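You operate a simulated robot arm through the tools that you are given. There is no shell and no other tool. Be economical: measure what you need, move in short steps, check, and stop when the job is done.

The job below is to be done with a simulated robot arm. You get a single attempt, and the scene is never put back.

JOB
Fetch the short green-banded bolt and stand it on the silver small tray.

It is judged by the outcome, as a careful person would: the job done as asked, and still so three seconds after it is handed in. It fails if anything else is knocked over, pushed out of place, dropped, spilled or broken.

ROBOT AND FRAMES
A 7-joint arm with a two-finger parallel gripper, fixed in place. Base frame: the origin is at the foot of the arm, x ahead of it, y to its left, z up; the work surface is at about z = 80. Lengths are in cm, angles in degrees, forces in N, time in s.
With the tool pointing down near the work surface it reaches from about 30 to 70 cm from the base axis. Its first joint turns from -66.0 to 66.0 degrees. Payload 1.57 kg.
Tool frame: the origin (TCP) lies between the finger pads and is the grasp point; the fingertips stand 3 cm ahead of it; z points along the fingers, y is the line along which they close. Largest opening 11 cm; finger width 2.4, thickness 1.2; the body of the gripper, 4.8 by 11.2 cm, starts 7.8 cm behind the TCP.
Orientation is that of the tool frame in the base frame, as a unit quaternion [x, y, z, w]. With the fingers straight down and closing along the base's y, the tool's x points along the base's -x, its y along +y and its z along -z.

CONTROLS
- The arm moves only by the tool nudge_tool. Its argument "plan" is a list of rows, each a list of 7 numbers: the shift along the tool's x, y, z in units of 500 mm (1.0 is 500 mm), then the turn, a rotation vector about the tool's x, y, z in units of 180 degrees (1.0 is 180 degrees), then the gripper command, from -1 (shut) to 1 (fully open), values between in proportion. In form: [[dx, dy, dz, wx, wy, wz, claw], ...]. A call has 1 to 8 rows; each row is the pose to reach, as a shift and turn from the pose commanded when the call began, along the tool's axes at that moment. A call with a number of a shift or a turn outside -1 to 1 is refused whole. Each row takes 0.2 s and may step no farther than 5 cm and 8.6 degrees from the row before; otherwise, or with a gripper value out of range, the whole call is refused. A pose out of reach is approached as far as the arm can. The call stops where the force on the tool passes 40 N (or 10 N more than at its start, if that is more) or the arm is blocked; 0.2 s more then pass. Each finger travels about 10.8 cm/s and halts on what it meets, pressing with about 43 N; the grip force reading is that of the motor and also rises with nothing between the fingers. The clock runs only during rows and for 0.2 s after the last one: add rows that repeat a pose to give the fingers time. It gives the time, the measured TCP pose, the force on the tool (base axes), the opening and the grip force at its end, in the units of the frame above (readings bear some noise).
- Cameras (640 x 400 px; columns grow to the right, rows downward): "scene" is fixed at [14.28, -37.39, 139.34]; the picture's right is [0.92, -0.39, 0.00], its down [-0.24, -0.58, -0.78] and it looks along [0.30, 0.72, -0.63] (base axes); focal length 316 px, centre (320, 200). "wrist" rides on the gripper at [-3.6, 0, -8] in the tool frame; the picture's right is [0.00, -1.00, 0.00], its down [0.97, 0.00, -0.24] and it looks along [0.24, 0.00, 0.97] (tool axes); focal length 218 px, centre (320, 200). There is no depth. A picture from a camera that has moved, and an enlarged one, comes with that camera's place and axes in the base frame and with its lens. The place of the scene camera against the robot may be out by one fixed shift of up to 1.2 cm in any direction.
- get_image(camera): a new picture of that camera. No time passes.
- enlarge(camera, box): a new picture of the part [left, top, right, bottom] of that camera's present view, enlarged. No time passes.
- close_job(): hands the job in; it is judged then, once.

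Go step by step. Nothing tells you positions but the pictures and the camera data: compare them with the known pose of the tool, close in by small moves and look again before you grip or let go. The budget is 90 turns and 36 pictures, counting those below and the enlarged ones. Unless the task says otherwise, let go and move clear before handing in, and close with one line.

The tools are called after "Emit:" as name(argument=value, ...) on one line, values as JSON. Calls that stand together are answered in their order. nudge_tool: Moves the arm, as the interface text tells. Its arguments: {"type":"object","properties":{"plan":{"type":"array"}},"required":["plan"]} The other tools are called the same way: get_image (camera) takes a picture; enlarge (camera, box) takes an enlarged picture of a part of a camera's view; close_job () hands the job in.

At the start:

```text
time: 0.0
tool_pos: [27.27, 27.55, 101.46]
orientation: [0.0, 1.0, 0.0, 0.0]
wrist_force: [0.5, -0.1, -0.6]
finger_gap: 11.01
grip_force: 0.0
```

scene: 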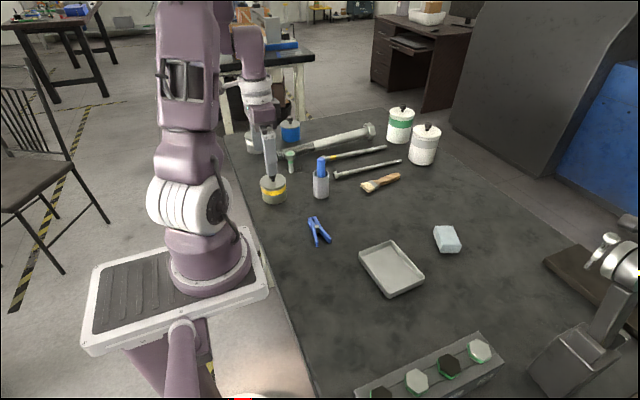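
wrist: 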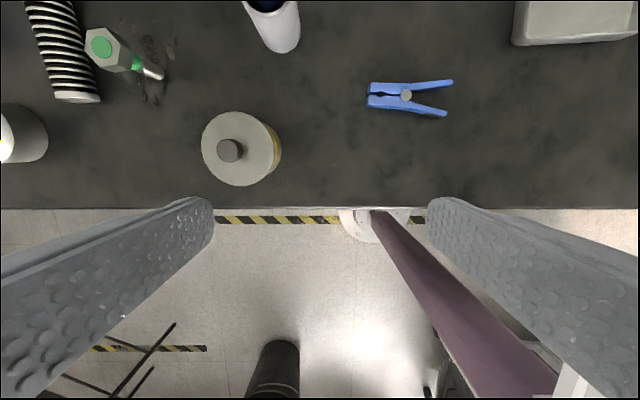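

I see a green-topped bolt standing near the long bolt at the far left, a tray in the middle, and a rack with hex heads at the bottom. I'll take enlarged views to tell which is the short green-banded bolt.

Emit:
enlarge(camera="scene", box=[230, 90, 430, 215])

Emit:
enlarge(camera="scene", box=[340, 220, 532, 400])

Emit:
enlarge(camera="wrist", box=[0, 0, 320, 200])

```text
3.20 times, centred on (330, 152) of scene
camera zoom: at [14.28, -37.39, 139.34], right [0.92, -0.39, 0.0], down [-0.24, -0.58, -0.78], along [0.3, 0.72, -0.63], focal length 1011 px, centre (288, 352)
```

zoom: 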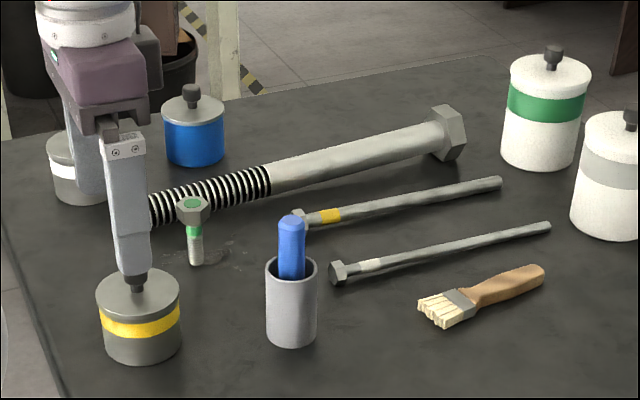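

```text
2.22 times, centred on (436, 310) of scene
camera zoom: at [14.28, -37.39, 139.34], right [0.92, -0.39, 0.0], down [-0.24, -0.58, -0.78], along [0.3, 0.72, -0.63], focal length 702 px, centre (62, -44)
```

zoom: 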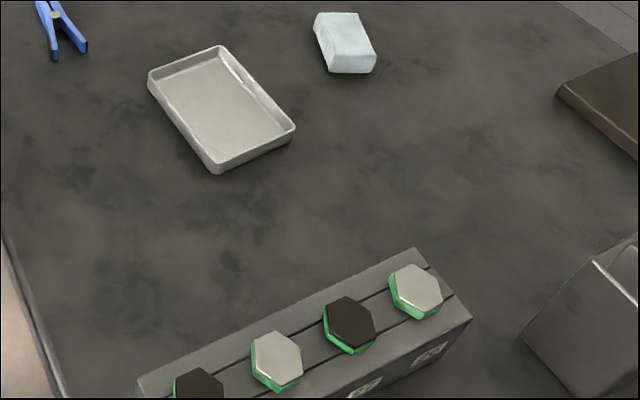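

```text
2.00 times, centred on (160, 100) of wrist
camera zoom: at [31.05, 27.54, 109.38], right [0.0, -1.0, 0.0], down [-0.97, 0.0, 0.24], along [-0.24, 0.0, -0.97], focal length 436 px, centre (640, 400)
```

zoom: 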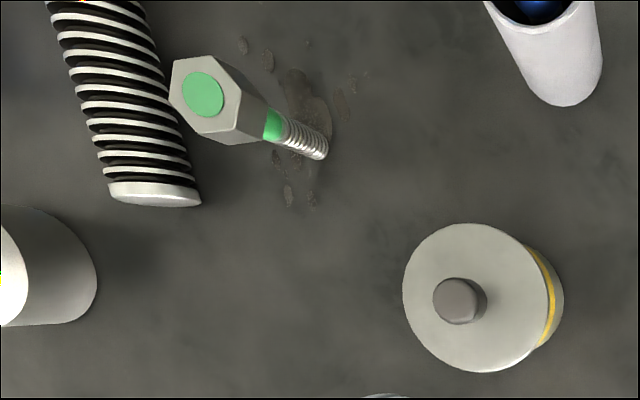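

The target is the short standing bolt with a green band, at about (39.4, 47.3) and roughly 7 cm tall. The tray is near (48, -0.5). I'll move above the bolt at the present height and look down.

Emit:
nudge_tool(plan=[[-0.0485, 0.079, 0, 0, 0, 0, 1], [-0.097, 0.158, 0, 0, 0, 0, 1], [-0.1455, 0.237, 0, 0, 0, 0, 1], [-0.194, 0.316, 0, 0, 0, 0, 1], [-0.2425, 0.395, 0, 0, 0, 0, 1], [-0.2425, 0.395, 0, 0, 0, 0, 1]])

Emit:
get_image(camera="wrist")

```text
time: 1.4
tool_pos: [39.3, 47.02, 101.35]
orientation: [0.0, 1.0, 0.0, 0.0]
wrist_force: [0.1, -0.1, 1.5]
finger_gap: 10.98
grip_force: 0.0
```

```text
30 pictures are left
camera wrist: at [42.99, 47.19, 109.37], right [0.0, -1.0, 0.0], down [-0.97, 0.0, 0.24], along [-0.24, 0.0, -0.97], focal length 218 px, centre (320, 200)
```

wrist: 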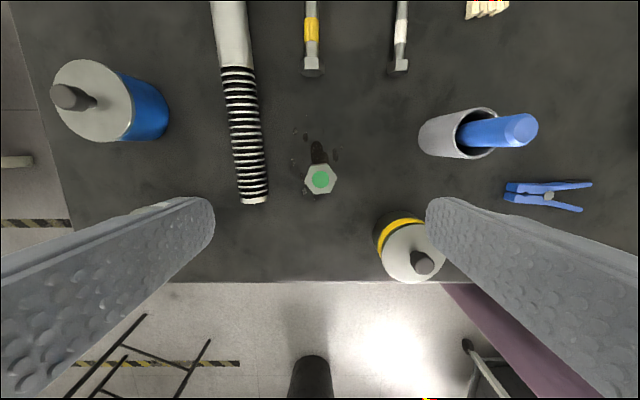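

The bolt is almost directly below. I need the hex orientation and its exact centre, so I'll enlarge.

Emit:
enlarge(camera="wrist", box=[270, 140, 370, 202])

```text
6.40 times, centred on (320, 171) of wrist
camera zoom: at [42.99, 47.19, 109.37], right [0.0, -1.0, 0.0], down [-0.97, 0.0, 0.24], along [-0.24, 0.0, -0.97], focal length 1397 px, centre (320, 386)
```

zoom: 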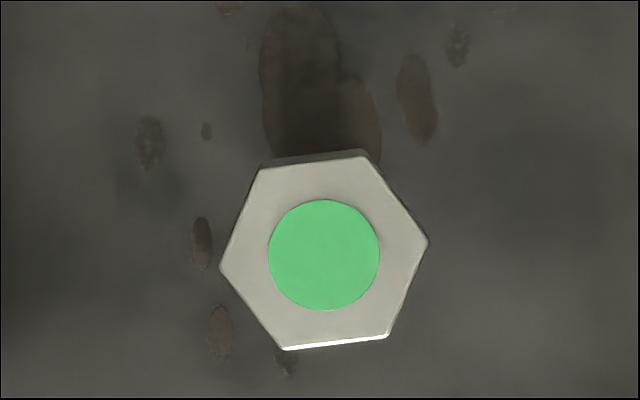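

The hex flats allow a grip with the closing axis at 67° from base x, so I need to yaw 23°. I'll turn, centre, narrow the jaws to about 6 cm, drop partway and look again.

Emit:
nudge_tool(plan=[[-0.002, 0, 0, 0, 0, 0.0426, 0.5], [-0.004, -0.001, 0, 0, 0, 0.0852, 0.15], [-0.0052, -0.0012, 0.03, 0, 0, 0.1278, 0.15], [-0.0052, -0.0012, 0.1, 0, 0, 0.1278, 0.15], [-0.0052, -0.0012, 0.1, 0, 0, 0.1278, 0.15]])

Emit:
get_image(camera="wrist")

Emit:
enlarge(camera="scene", box=[240, 105, 340, 185])

```text
time: 2.6
tool_pos: [39.58, 47.09, 96.32]
orientation: [0.199, 0.98, 0.0, 0.0]
wrist_force: [0.2, -0.9, 0.5]
finger_gap: 6.35
grip_force: 0.1
```

```text
28 pictures are left
camera wrist: at [43.06, 45.79, 104.35], right [-0.39, -0.92, 0.0], down [-0.89, 0.38, 0.24], along [-0.22, 0.09, -0.97], focal length 218 px, centre (320, 200)
```

wrist: 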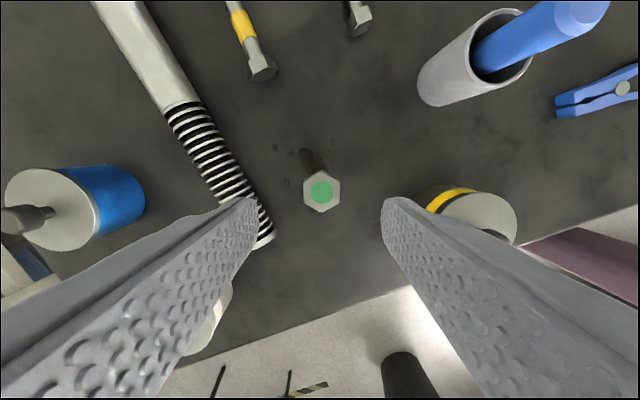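

```text
5.00 times, centred on (290, 145) of scene
camera zoom: at [14.28, -37.39, 139.34], right [0.92, -0.39, 0.0], down [-0.24, -0.58, -0.78], along [0.3, 0.72, -0.63], focal length 1579 px, centre (470, 475)
```

zoom: 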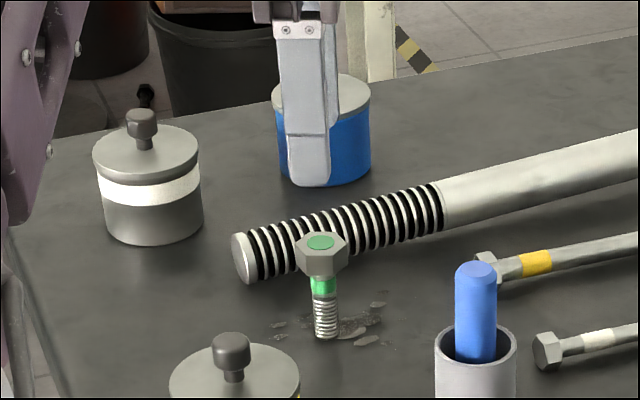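

The head is centred between the fingers and its flats are aligned. I'll descend until the TCP is at about z = 85.8, level with the head.

Emit:
nudge_tool(plan=[[0, 0, 0.07, 0, 0, 0, 0.15], [0, 0, 0.13, 0, 0, 0, 0.15], [0, 0, 0.18, 0, 0, 0, 0.15], [0, 0, 0.21, 0, 0, 0, 0.15], [0, 0, 0.21, 0, 0, 0, 0.15]])

Emit:
get_image(camera="wrist")

Emit:
enlarge(camera="scene", box=[240, 105, 340, 185])

```text
time: 3.8
tool_pos: [39.56, 47.03, 85.97]
orientation: [0.199, 0.98, 0.001, 0.0]
wrist_force: [0.0, -0.2, -0.6]
finger_gap: 6.34
grip_force: 0.1
```

```text
26 pictures are left
camera wrist: at [43.01, 45.82, 93.92], right [-0.39, -0.92, 0.0], down [-0.89, 0.38, 0.24], along [-0.22, 0.09, -0.97], focal length 218 px, centre (320, 200)
```

wrist: 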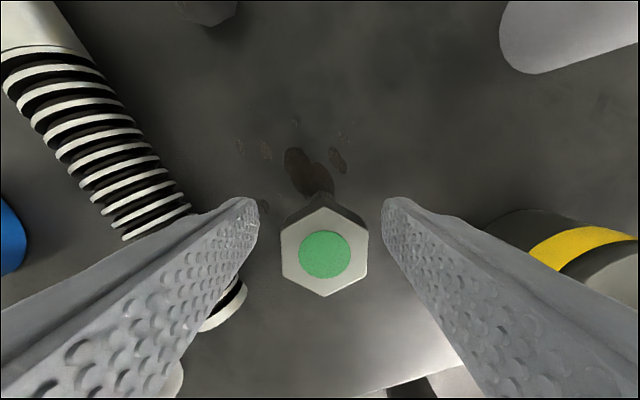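

```text
5.00 times, centred on (290, 145) of scene
camera zoom: at [14.28, -37.39, 139.34], right [0.92, -0.39, 0.0], down [-0.24, -0.58, -0.78], along [0.3, 0.72, -0.63], focal length 1579 px, centre (470, 475)
```

zoom: 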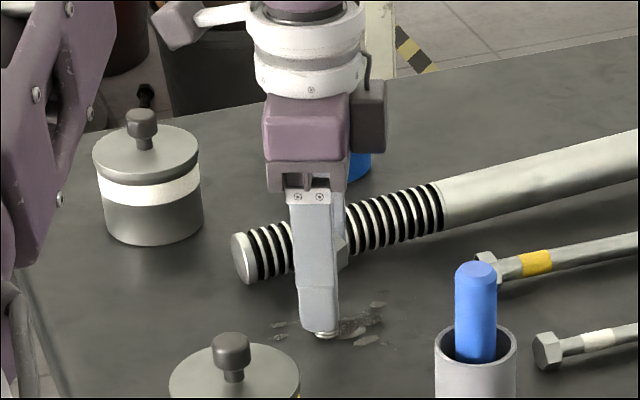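

The head top is about 1.2 cm above the TCP and 0.15 cm off along the closing axis. I'll correct that and close in stages.

Emit:
nudge_tool(plan=[[0, -0.003, 0, 0, 0, 0, 0.0], [0, -0.003, 0, 0, 0, 0, -0.2], [0, -0.003, 0, 0, 0, 0, -0.36], [0, -0.003, 0, 0, 0, 0, -0.45], [0, -0.003, 0, 0, 0, 0, -0.6], [0, -0.003, 0, 0, 0, 0, -1], [0, -0.003, 0, 0, 0, 0, -1]])

Emit:
get_image(camera="wrist")

```text
time: 5.4
tool_pos: [39.53, 46.99, 85.93]
orientation: [0.199, 0.98, 0.0, 0.0]
wrist_force: [-0.4, -1.0, 1.3]
finger_gap: 2.94
grip_force: 39.5
```

```text
24 pictures are left
camera wrist: at [43.0, 45.7, 93.88], right [-0.39, -0.92, 0.0], down [-0.89, 0.38, 0.24], along [-0.22, 0.09, -0.97], focal length 218 px, centre (320, 200)
```

wrist: 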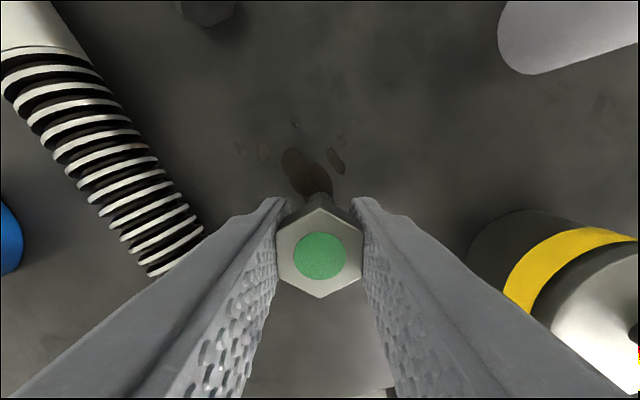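

The grip is firm at 2.94 cm, with the flats between the pads. Next is a slow straight lift.

Emit:
nudge_tool(plan=[[0, 0, -0.01, 0, 0, 0, -1], [0, 0, -0.03, 0, 0, 0, -1], [0, 0, -0.07, 0, 0, 0, -1], [0, 0, -0.14, 0, 0, 0, -1], [0, 0, -0.22, 0, 0, 0, -1], [0, 0, -0.3, 0, 0, 0, -1], [0, 0, -0.3, 0, 0, 0, -1]])

Emit:
enlarge(camera="scene", box=[230, 60, 350, 185])

Emit:
get_image(camera="wrist")

```text
time: 7.0
tool_pos: [39.75, 46.96, 101.03]
orientation: [0.199, 0.98, 0.0, 0.0]
wrist_force: [0.1, -0.2, -0.2]
finger_gap: 0.0
grip_force: 21.1
```

```text
3.20 times, centred on (290, 122) of scene
camera zoom: at [14.28, -37.39, 139.34], right [0.92, -0.39, 0.0], down [-0.24, -0.58, -0.78], along [0.3, 0.72, -0.63], focal length 1011 px, centre (416, 448)
```

zoom: 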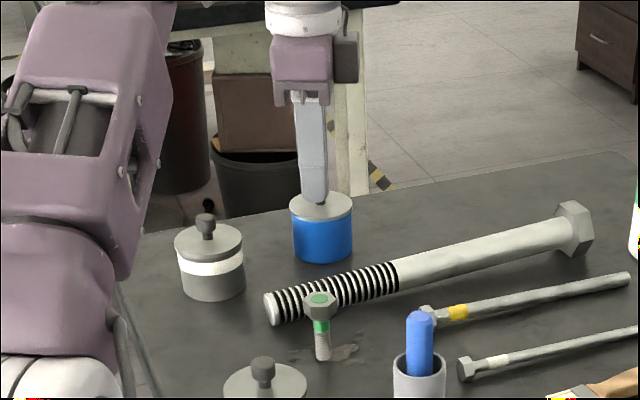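

```text
22 pictures are left
camera wrist: at [43.19, 45.7, 108.99], right [-0.39, -0.92, 0.0], down [-0.89, 0.38, 0.24], along [-0.22, 0.09, -0.97], focal length 218 px, centre (320, 200)
```

wrist: 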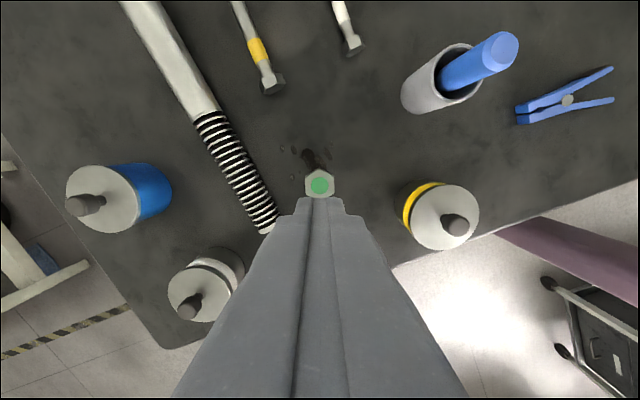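

The bolt stayed standing where it was and the fingers slipped off, so it seems stuck to the stained patch. I'll regrip at the same pose and check the force with a tiny pull before choosing how to free it.

Emit:
nudge_tool(plan=[[0, 0, 0, 0, 0, 0, 0.15], [0, 0, 0.02, 0, 0, 0, 0.15], [0, 0, 0.1, 0, 0, 0, 0.15], [0, 0, 0.18, 0, 0, 0, 0.15], [0, 0, 0.25, 0, 0, 0, 0.15], [0, 0, 0.3, 0, 0, 0, 0.15], [0, 0, 0.304, 0, 0, 0, 0.15]])

Emit:
get_image(camera="wrist")

```text
time: 8.6
tool_pos: [39.6, 46.92, 85.82]
orientation: [0.199, 0.98, 0.0, 0.0]
wrist_force: [0.5, -0.4, -0.4]
finger_gap: 6.32
grip_force: 0.1
```

```text
21 pictures are left
camera wrist: at [43.08, 45.56, 93.83], right [-0.39, -0.92, 0.0], down [-0.89, 0.38, 0.24], along [-0.22, 0.09, -0.97], focal length 218 px, centre (320, 200)
```

wrist: 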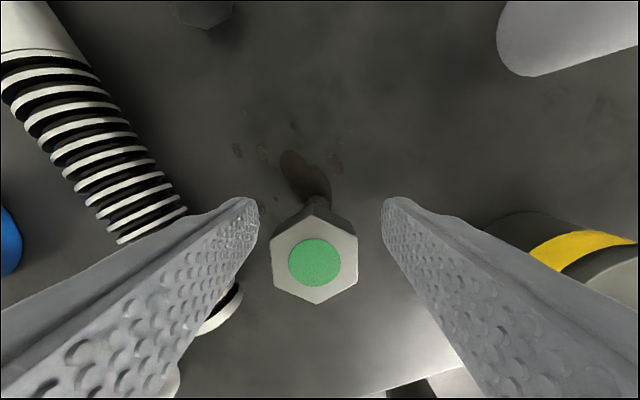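

It's nearly centred, about 0.12 cm off. I'll correct that, close, and pull up 0.3 cm to read the force.

Emit:
nudge_tool(plan=[[0, 0.0025, 0, 0, 0, 0, 0.0], [0, 0.0025, 0, 0, 0, 0, -0.3], [0, 0.0025, 0, 0, 0, 0, -0.45], [0, 0.0025, 0, 0, 0, 0, -1], [0, 0.0025, 0, 0, 0, 0, -1], [0, 0.0025, -0.003, 0, 0, 0, -1], [0, 0.0025, -0.003, 0, 0, 0, -1]])

```text
time: 10.2
tool_pos: [39.77, 47.05, 85.8]
orientation: [0.2, 0.98, 0.0, 0.0]
wrist_force: [-0.3, -0.2, 0.7]
finger_gap: 2.97
grip_force: 38.7
```

Emit:
nudge_tool(plan=[[0, 0, -0.004, 0, 0, 0, -1], [0, 0, -0.008, 0, 0, 0, -1], [0, 0, -0.008, 0, 0, 0, -1]])

Emit:
enlarge(camera="scene", box=[260, 130, 320, 180])

```text
time: 11.0
tool_pos: [39.8, 47.15, 86.2]
orientation: [0.2, 0.98, 0.0, 0.0]
wrist_force: [0.1, 0.1, -1.9]
finger_gap: 2.92
grip_force: 39.5
```

```text
8.00 times, centred on (290, 155) of scene
camera zoom: at [14.28, -37.38, 139.34], right [0.92, -0.39, 0.0], down [-0.24, -0.58, -0.78], along [0.3, 0.72, -0.63], focal length 2527 px, centre (560, 560)
```

zoom: 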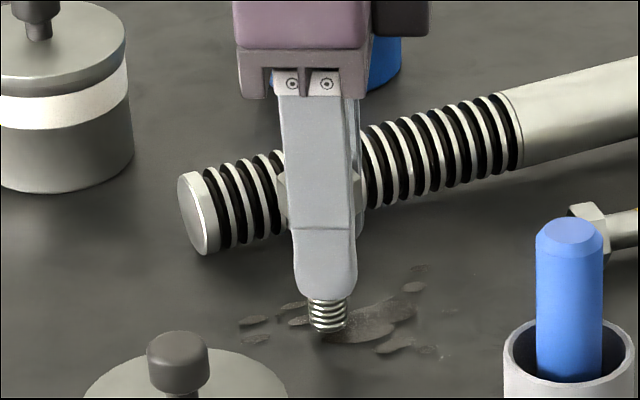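

The bolt seems to rise with the fingers under only about 2 N, so it may be slippery rather than stuck. I'll lift a little more, slowly, and check.

Emit:
nudge_tool(plan=[[0, 0, -0.004, 0, 0, 0, -1], [0, 0, -0.008, 0, 0, 0, -1], [0, 0, -0.012, 0, 0, 0, -1], [0, 0, -0.012, 0, 0, 0, -1]])

Emit:
enlarge(camera="scene", box=[260, 130, 320, 180])

Emit:
get_image(camera="wrist")

```text
time: 12.0
tool_pos: [39.73, 47.18, 86.95]
orientation: [0.199, 0.98, 0.0, -0.001]
wrist_force: [-0.2, 0.4, -2.0]
finger_gap: 2.94
grip_force: 39.3
```

```text
8.00 times, centred on (290, 155) of scene
camera zoom: at [14.29, -37.38, 139.34], right [0.92, -0.39, 0.0], down [-0.24, -0.58, -0.78], along [0.3, 0.72, -0.63], focal length 2527 px, centre (560, 560)
```

zoom: 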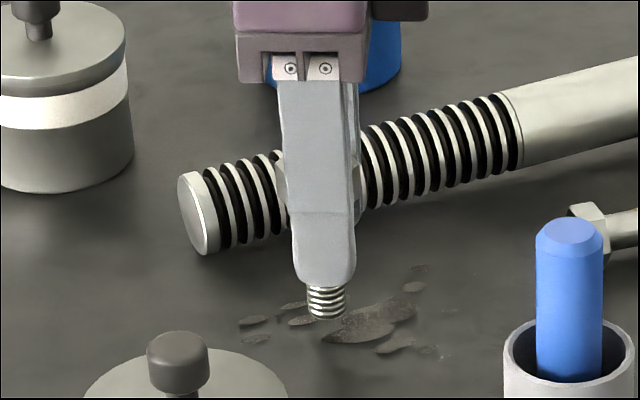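

```text
18 pictures are left
camera wrist: at [43.17, 45.82, 94.9], right [-0.39, -0.92, 0.0], down [-0.89, 0.38, 0.24], along [-0.22, 0.09, -0.97], focal length 218 px, centre (320, 200)
```

wrist: 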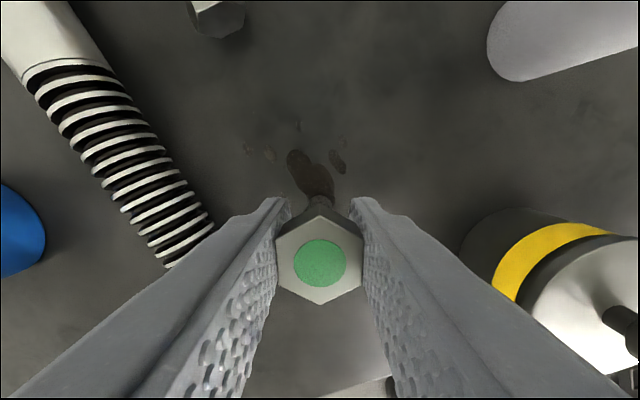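

It's airborne now at about 2 N and the grip is unchanged, so gentle motion works. I'll keep rising slowly to about z = 90.5.

Emit:
nudge_tool(plan=[[0, 0, -0.006, 0, 0, 0, -1], [0, 0, -0.016, 0, 0, 0, -1], [0, 0, -0.027, 0, 0, 0, -1], [0, 0, -0.038, 0, 0, 0, -1], [0, 0, -0.049, 0, 0, 0, -1], [0, 0, -0.06, 0, 0, 0, -1], [0, 0, -0.068, 0, 0, 0, -1], [0, 0, -0.072, 0, 0, 0, -1]])

Emit:
enlarge(camera="scene", box=[260, 120, 320, 180])

Emit:
get_image(camera="wrist")

```text
time: 13.8
tool_pos: [39.82, 47.2, 90.55]
orientation: [0.2, 0.98, -0.001, -0.001]
wrist_force: [-0.5, -0.3, -1.8]
finger_gap: 2.95
grip_force: 39.2
```

```text
6.67 times, centred on (290, 150) of scene
camera zoom: at [14.28, -37.38, 139.34], right [0.92, -0.39, 0.0], down [-0.24, -0.58, -0.78], along [0.3, 0.72, -0.63], focal length 2106 px, centre (520, 533)
```

zoom: 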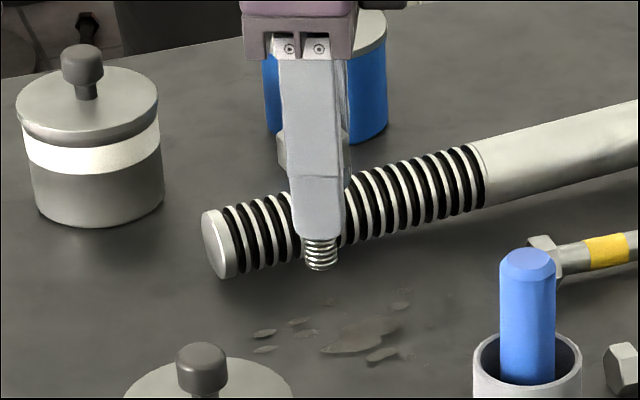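

```text
16 pictures are left
camera wrist: at [43.18, 45.95, 98.49], right [-0.39, -0.92, 0.0], down [-0.89, 0.38, 0.24], along [-0.22, 0.09, -0.97], focal length 218 px, centre (320, 200)
```

wrist: 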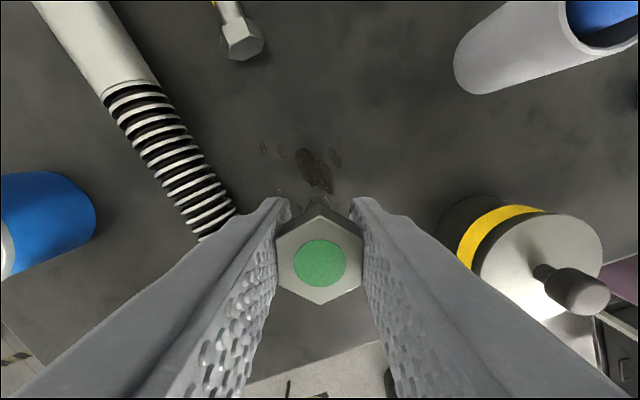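

No slip, and the bolt hangs straight. I'll carry it slowly towards (51, 38), which passes between the marker cup and the lying bolts.

Emit:
nudge_tool(plan=[[-0.0078, -0.0023, 0, 0, 0, 0, -1], [-0.0231, -0.0068, 0, 0, 0, 0, -1], [-0.0423, -0.0125, 0, 0, 0, 0, -1], [-0.0634, -0.0187, 0, 0, 0, 0, -1], [-0.0862, -0.0254, 0, 0, 0, 0, -1], [-0.1093, -0.0322, 0, 0, 0, 0, -1], [-0.1284, -0.0379, 0, 0, 0, 0, -1], [-0.139, -0.041, 0, 0, 0, 0, -1]])

Emit:
nudge_tool(plan=[[-0.0078, -0.0023, 0, 0, 0, 0, -1], [-0.0231, -0.0068, 0, 0, 0, 0, -1], [-0.0423, -0.0125, 0, 0, 0, 0, -1], [-0.0634, -0.0187, 0, 0, 0, 0, -1], [-0.0862, -0.0254, 0, 0, 0, 0, -1], [-0.1093, -0.0322, 0, 0, 0, 0, -1], [-0.1284, -0.0379, 0, 0, 0, 0, -1], [-0.139, -0.041, 0, 0, 0, 0, -1]])

Emit:
get_image(camera="wrist")

```text
time: 15.6
tool_pos: [45.49, 42.42, 90.36]
orientation: [0.199, 0.98, -0.001, -0.001]
wrist_force: [0.0, 0.6, -1.4]
finger_gap: 2.93
grip_force: 38.8
```

```text
time: 17.4
tool_pos: [50.85, 37.87, 90.32]
orientation: [0.2, 0.98, 0.0, 0.0]
wrist_force: [-0.1, -0.2, -1.3]
finger_gap: 2.96
grip_force: 39.6
```

```text
15 pictures are left
camera wrist: at [54.25, 36.45, 98.35], right [-0.39, -0.92, 0.0], down [-0.89, 0.38, 0.24], along [-0.22, 0.09, -0.97], focal length 218 px, centre (320, 200)
```

wrist: 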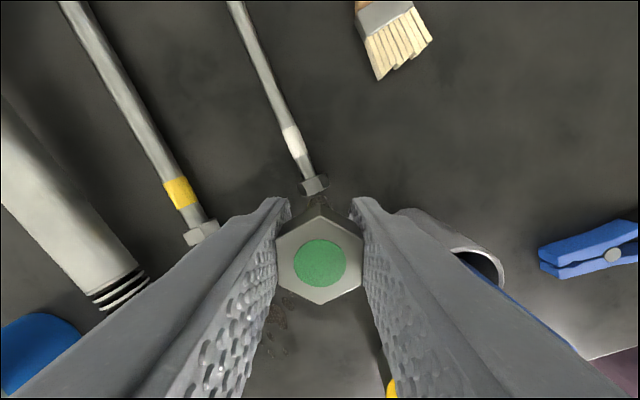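

The hold is steady. I'll carry on towards -y past the cup in two gentle legs.

Emit:
nudge_tool(plan=[[-0.004, -0.0083, 0, 0, 0, 0, -1], [-0.0131, -0.0269, 0, 0, 0, 0, -1], [-0.0273, -0.0559, 0, 0, 0, 0, -1], [-0.0434, -0.089, 0, 0, 0, 0, -1], [-0.0606, -0.1242, 0, 0, 0, 0, -1], [-0.0778, -0.1594, 0, 0, 0, 0, -1], [-0.0919, -0.1884, 0, 0, 0, 0, -1], [-0.101, -0.207, 0, 0, 0, 0, -1]])

Emit:
nudge_tool(plan=[[-0.0034, -0.0086, 0, 0, 0, 0, -1], [-0.0111, -0.0279, 0, 0, 0, 0, -1], [-0.023, -0.0581, 0, 0, 0, 0, -1], [-0.0366, -0.0925, 0, 0, 0, 0, -1], [-0.051, -0.129, 0, 0, 0, 0, -1], [-0.0655, -0.1656, 0, 0, 0, 0, -1], [-0.0774, -0.1957, 0, 0, 0, 0, -1], [-0.085, -0.215, 0, 0, 0, 0, -1]])

Emit:
get_image(camera="wrist")

Emit:
get_image(camera="scene")

```text
time: 19.2
tool_pos: [51.33, 26.47, 90.56]
orientation: [0.2, 0.98, -0.001, -0.001]
wrist_force: [-0.7, 1.2, -2.1]
finger_gap: 2.94
grip_force: 38.9
```

```text
time: 21.0
tool_pos: [51.24, 14.77, 90.45]
orientation: [0.199, 0.98, 0.0, 0.001]
wrist_force: [-1.0, 0.1, -1.5]
finger_gap: 2.91
grip_force: 39.1
```

```text
14 pictures are left
camera wrist: at [54.63, 13.46, 98.48], right [-0.39, -0.92, 0.0], down [-0.89, 0.38, 0.24], along [-0.22, 0.09, -0.97], focal length 218 px, centre (320, 200)
```

wrist: 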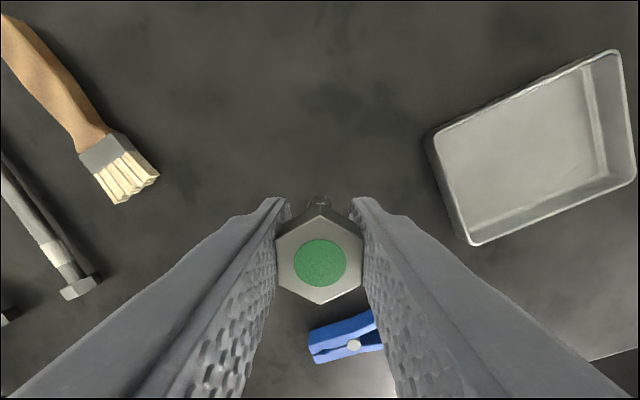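

```text
13 pictures are left
```

scene: 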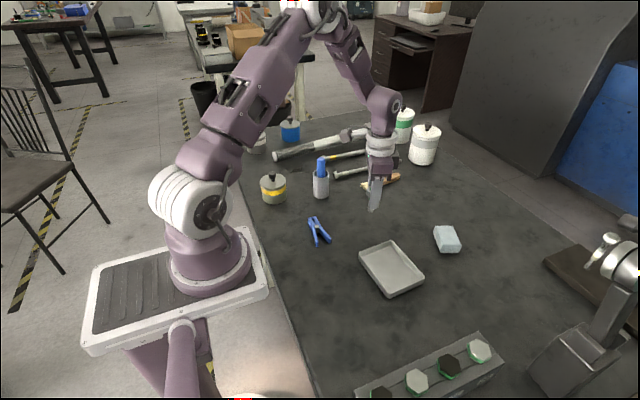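

The tray centre is near (47.9, -1.5) and the bolt is still secure. I'll carry it over the tray in two gentle legs.

Emit:
nudge_tool(plan=[[-0.0013, -0.0065, 0, 0, 0, 0, -1], [-0.0043, -0.0212, 0, 0, 0, 0, -1], [-0.0089, -0.044, 0, 0, 0, 0, -1], [-0.0142, -0.0701, 0, 0, 0, 0, -1], [-0.0198, -0.0978, 0, 0, 0, 0, -1], [-0.0254, -0.1255, 0, 0, 0, 0, -1], [-0.03, -0.1483, 0, 0, 0, 0, -1], [-0.033, -0.163, 0, 0, 0, 0, -1]])

Emit:
nudge_tool(plan=[[-0.0013, -0.0065, 0, 0, 0, 0, -1], [-0.0043, -0.0212, 0, 0, 0, 0, -1], [-0.0089, -0.044, 0, 0, 0, 0, -1], [-0.0142, -0.0701, 0, 0, 0, 0, -1], [-0.0198, -0.0978, 0, 0, 0, 0, -1], [-0.0254, -0.1255, 0, 0, 0, 0, -1], [-0.03, -0.1483, 0, 0, 0, 0, -1], [-0.033, -0.163, 0, 0, 0, 0, -1]])

Emit:
get_image(camera="wrist")

Emit:
enlarge(camera="scene", box=[320, 195, 464, 305])

```text
time: 22.8
tool_pos: [49.63, 6.64, 90.35]
orientation: [0.2, 0.98, 0.0, 0.0]
wrist_force: [-0.5, 0.2, -2.6]
finger_gap: 2.93
grip_force: 38.8
```

```text
time: 24.6
tool_pos: [47.91, -1.48, 90.41]
orientation: [0.199, 0.98, 0.0, 0.0]
wrist_force: [-0.3, 0.9, -2.2]
finger_gap: 2.96
grip_force: 39.3
```

```text
12 pictures are left
camera wrist: at [51.4, -2.85, 98.43], right [-0.39, -0.92, 0.0], down [-0.89, 0.38, 0.24], along [-0.22, 0.09, -0.97], focal length 218 px, centre (320, 200)
```

wrist: 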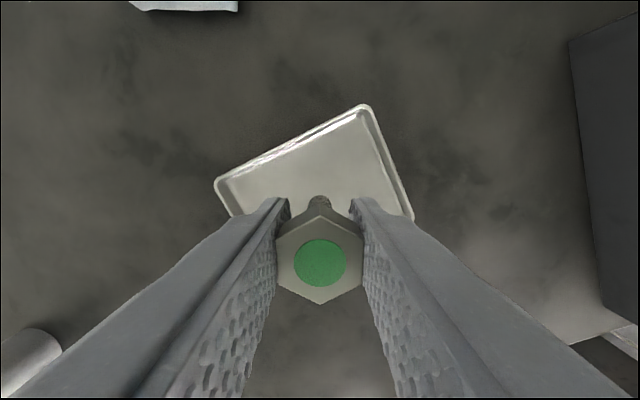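

```text
3.64 times, centred on (392, 250) of scene
camera zoom: at [14.29, -37.39, 139.34], right [0.92, -0.39, 0.0], down [-0.24, -0.58, -0.78], along [0.3, 0.72, -0.63], focal length 1148 px, centre (58, 18)
```

zoom: 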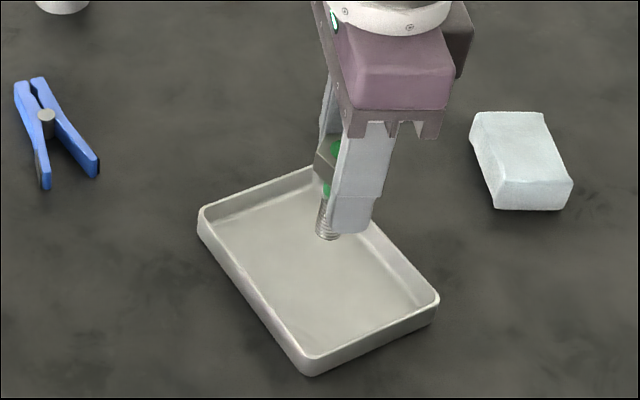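

The bolt is over the middle of the tray: its axis meets the floor at about (320, 190) and the tray centre is at about (315, 199). I'll lower it gently to just above the floor.

Emit:
nudge_tool(plan=[[0, 0, 0.006, 0, 0, 0, -1], [0, 0, 0.016, 0, 0, 0, -1], [0, 0, 0.028, 0, 0, 0, -1], [0, 0, 0.04, 0, 0, 0, -1], [0, 0, 0.05, 0, 0, 0, -1], [0, 0, 0.058, 0, 0, 0, -1], [0, 0, 0.064, 0, 0, 0, -1], [0, 0, 0.066, 0, 0, 0, -1]])

Emit:
enlarge(camera="scene", box=[360, 235, 424, 275])

```text
time: 26.4
tool_pos: [47.82, -1.52, 87.05]
orientation: [0.2, 0.98, 0.0, 0.0]
wrist_force: [-0.8, -0.9, -2.4]
finger_gap: 2.94
grip_force: 39.0
```

```text
10.00 times, centred on (392, 255) of scene
camera zoom: at [14.29, -37.39, 139.34], right [0.92, -0.39, 0.0], down [-0.24, -0.58, -0.78], along [0.3, 0.72, -0.63], focal length 3158 px, centre (-400, -350)
```

zoom: 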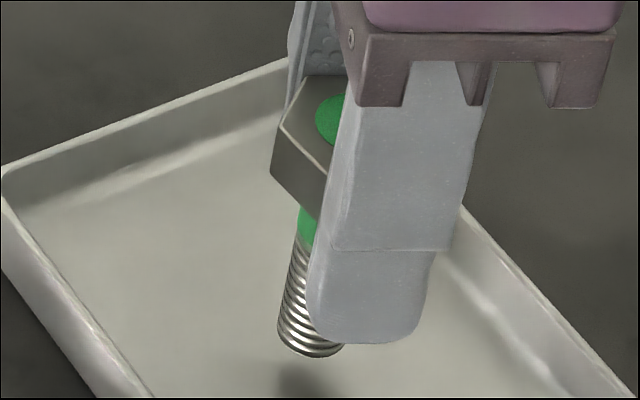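

There's still a gap of roughly half a centimetre. I'll lower in small steps, watching the force.

Emit:
nudge_tool(plan=[[0, 0, 0.002, 0, 0, 0, -1], [0, 0, 0.004, 0, 0, 0, -1], [0, 0, 0.006, 0, 0, 0, -1], [0, 0, 0.008, 0, 0, 0, -1], [0, 0, 0.008, 0, 0, 0, -1]])

Emit:
nudge_tool(plan=[[0, 0, 0.002, 0, 0, 0, -1], [0, 0, 0.002, 0, 0, 0, -1]])

Emit:
enlarge(camera="scene", box=[360, 235, 424, 275])

```text
time: 27.6
tool_pos: [47.77, -1.49, 86.66]
orientation: [0.199, 0.98, 0.001, 0.0]
wrist_force: [0.1, 0.4, -1.8]
finger_gap: 2.94
grip_force: 39.4
```

```text
time: 28.2
tool_pos: [47.78, -1.44, 86.58]
orientation: [0.199, 0.98, 0.0, 0.0]
wrist_force: [0.3, 0.6, -2.0]
finger_gap: 2.95
grip_force: 38.8
```

```text
10.00 times, centred on (392, 255) of scene
camera zoom: at [14.29, -37.39, 139.34], right [0.92, -0.39, 0.0], down [-0.24, -0.58, -0.78], along [0.3, 0.72, -0.63], focal length 3158 px, centre (-400, -350)
```

zoom: 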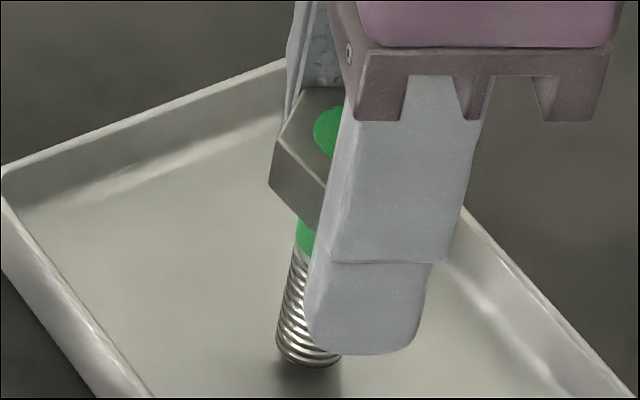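

Nearly touching, and the force still shows only the bolt's weight. I'll continue in 0.1 cm steps.

Emit:
nudge_tool(plan=[[0, 0, 0.002, 0, 0, 0, -1], [0, 0, 0.002, 0, 0, 0, -1]])

Emit:
nudge_tool(plan=[[0, 0, 0.002, 0, 0, 0, -1], [0, 0, 0.002, 0, 0, 0, -1]])

```text
time: 28.8
tool_pos: [47.85, -1.24, 86.52]
orientation: [0.199, 0.98, 0.0, 0.0]
wrist_force: [-0.4, 0.0, -1.8]
finger_gap: 2.94
grip_force: 39.0
```

```text
time: 29.4
tool_pos: [47.86, -1.49, 86.42]
orientation: [0.2, 0.98, -0.001, 0.0]
wrist_force: [-0.1, -0.5, -2.4]
finger_gap: 2.91
grip_force: 38.9
```

Emit:
nudge_tool(plan=[[0, 0, 0.002, 0, 0, 0, -1], [0, 0, 0.002, 0, 0, 0, -1]])

Emit:
enlarge(camera="scene", box=[360, 235, 424, 275])

```text
time: 30.0
tool_pos: [47.89, -1.38, 86.37]
orientation: [0.199, 0.98, -0.001, 0.0]
wrist_force: [-0.6, -0.2, -2.0]
finger_gap: 2.94
grip_force: 39.0
```

```text
10.00 times, centred on (392, 255) of scene
camera zoom: at [14.29, -37.39, 139.34], right [0.92, -0.39, 0.0], down [-0.24, -0.58, -0.78], along [0.3, 0.72, -0.63], focal length 3158 px, centre (-400, -350)
```

zoom: 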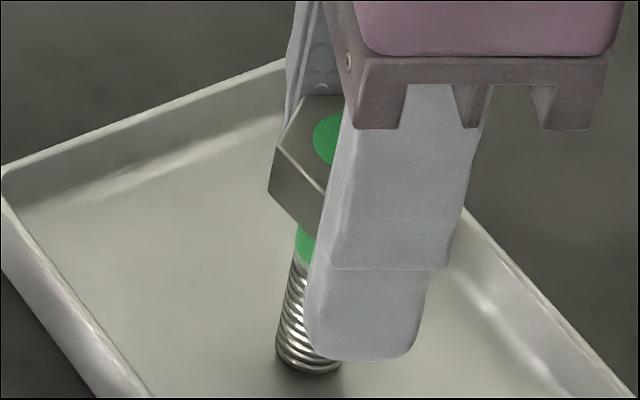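

The foot is within a millimetre or two of the floor but the force hasn't changed. Two more 0.1 cm steps.

Emit:
nudge_tool(plan=[[0, 0, 0.002, 0, 0, 0, -1], [0, 0, 0.002, 0, 0, 0, -1]])

Emit:
nudge_tool(plan=[[0, 0, 0.0015, 0, 0, 0, -1], [0, 0, 0.0015, 0, 0, 0, -1]])

```text
time: 30.6
tool_pos: [47.81, -1.39, 86.14]
orientation: [0.2, 0.98, 0.0, 0.001]
wrist_force: [0.3, 0.2, -2.3]
finger_gap: 2.95
grip_force: 39.7
```

```text
time: 31.2
tool_pos: [47.74, -1.52, 86.17]
orientation: [0.199, 0.98, 0.0, 0.001]
wrist_force: [-2.0, 1.4, 16.9]
finger_gap: 2.92
grip_force: 38.8
```

Contact registered at +17 N. I'll ease back half a millimetre and open the jaws gently.

Emit:
nudge_tool(plan=[[0, 0, -0.001, 0, 0, 0, -1], [0, 0, -0.001, 0, 0, 0, -1], [0, 0, -0.001, 0, 0, 0, -0.44], [0, 0, -0.001, 0, 0, 0, -0.38], [0, 0, -0.001, 0, 0, 0, -0.2], [0, 0, -0.001, 0, 0, 0, 0.0], [0, 0, -0.001, 0, 0, 0, 0.15], [0, 0, -0.001, 0, 0, 0, 0.15]])

Emit:
get_image(camera="wrist")

Emit:
enlarge(camera="scene", box=[344, 215, 440, 275])

```text
time: 33.0
tool_pos: [47.87, -1.37, 86.23]
orientation: [0.199, 0.98, 0.0, 0.0]
wrist_force: [0.5, -0.5, -0.6]
finger_gap: 6.33
grip_force: 0.1
```

```text
7 pictures are left
camera wrist: at [51.32, -2.72, 94.2], right [-0.39, -0.92, 0.0], down [-0.89, 0.38, 0.24], along [-0.22, 0.09, -0.97], focal length 218 px, centre (320, 200)
```

wrist: 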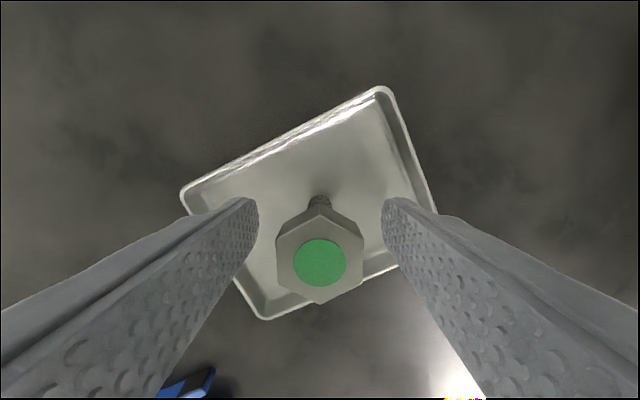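

```text
6.67 times, centred on (392, 245) of scene
camera zoom: at [14.28, -37.39, 139.34], right [0.92, -0.39, 0.0], down [-0.24, -0.58, -0.78], along [0.3, 0.72, -0.63], focal length 2106 px, centre (-160, -100)
```

zoom: 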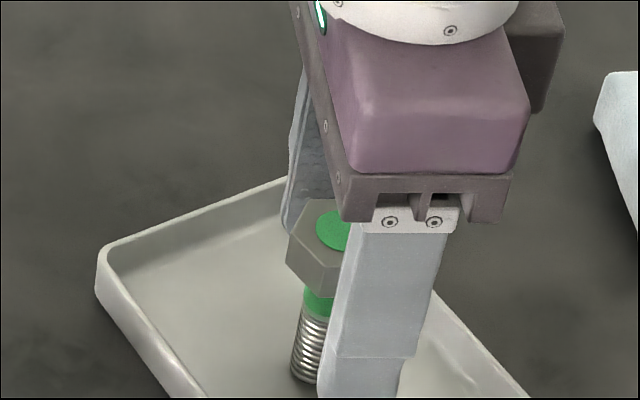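

The bolt stands free in the centre of the tray. I'll withdraw straight up.

Emit:
nudge_tool(plan=[[0, 0, -0.01, 0, 0, 0, 0.15], [0, 0, -0.04, 0, 0, 0, 0.15], [0, 0, -0.09, 0, 0, 0, 0.15], [0, 0, -0.15, 0, 0, 0, 0.15], [0, 0, -0.22, 0, 0, 0, 0.15], [0, 0, -0.3, 0, 0, 0, 0.15], [0, 0, -0.3, 0, 0, 0, 0.15]])

Emit:
get_image(camera="scene")

Emit:
enlarge(camera="scene", box=[344, 215, 440, 305])

```text
time: 34.6
tool_pos: [47.68, -1.13, 101.15]
orientation: [0.199, 0.98, 0.001, 0.0]
wrist_force: [0.5, -0.8, -1.1]
finger_gap: 6.36
grip_force: 0.0
```

```text
5 pictures are left
```

scene: 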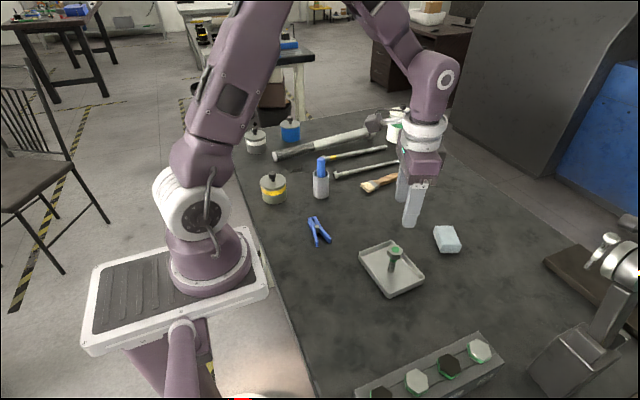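

```text
4.44 times, centred on (392, 260) of scene
camera zoom: at [14.28, -37.39, 139.34], right [0.92, -0.39, 0.0], down [-0.24, -0.58, -0.78], along [0.3, 0.72, -0.63], focal length 1404 px, centre (0, -67)
```

zoom: 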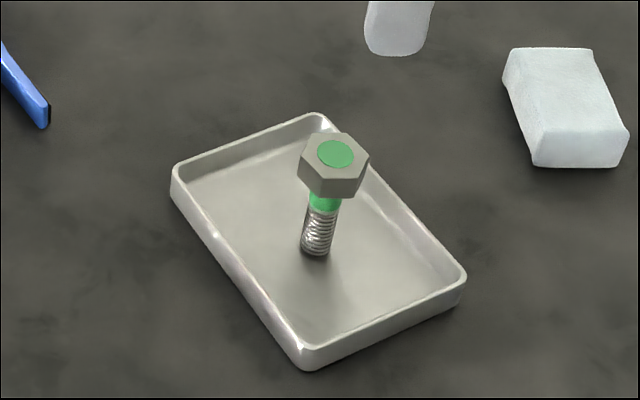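

The bolt stands upright in the middle of the tray, everything else is where it was, and the arm is clear. I'm handing in.

Emit:
close_job()

```text
The job is handed in.
```

The short green-banded bolt is standing upright on the silver tray, nothing else was disturbed, and the job is handed in; the first lift slipped off the bolt, but a slower second grip carried it over.
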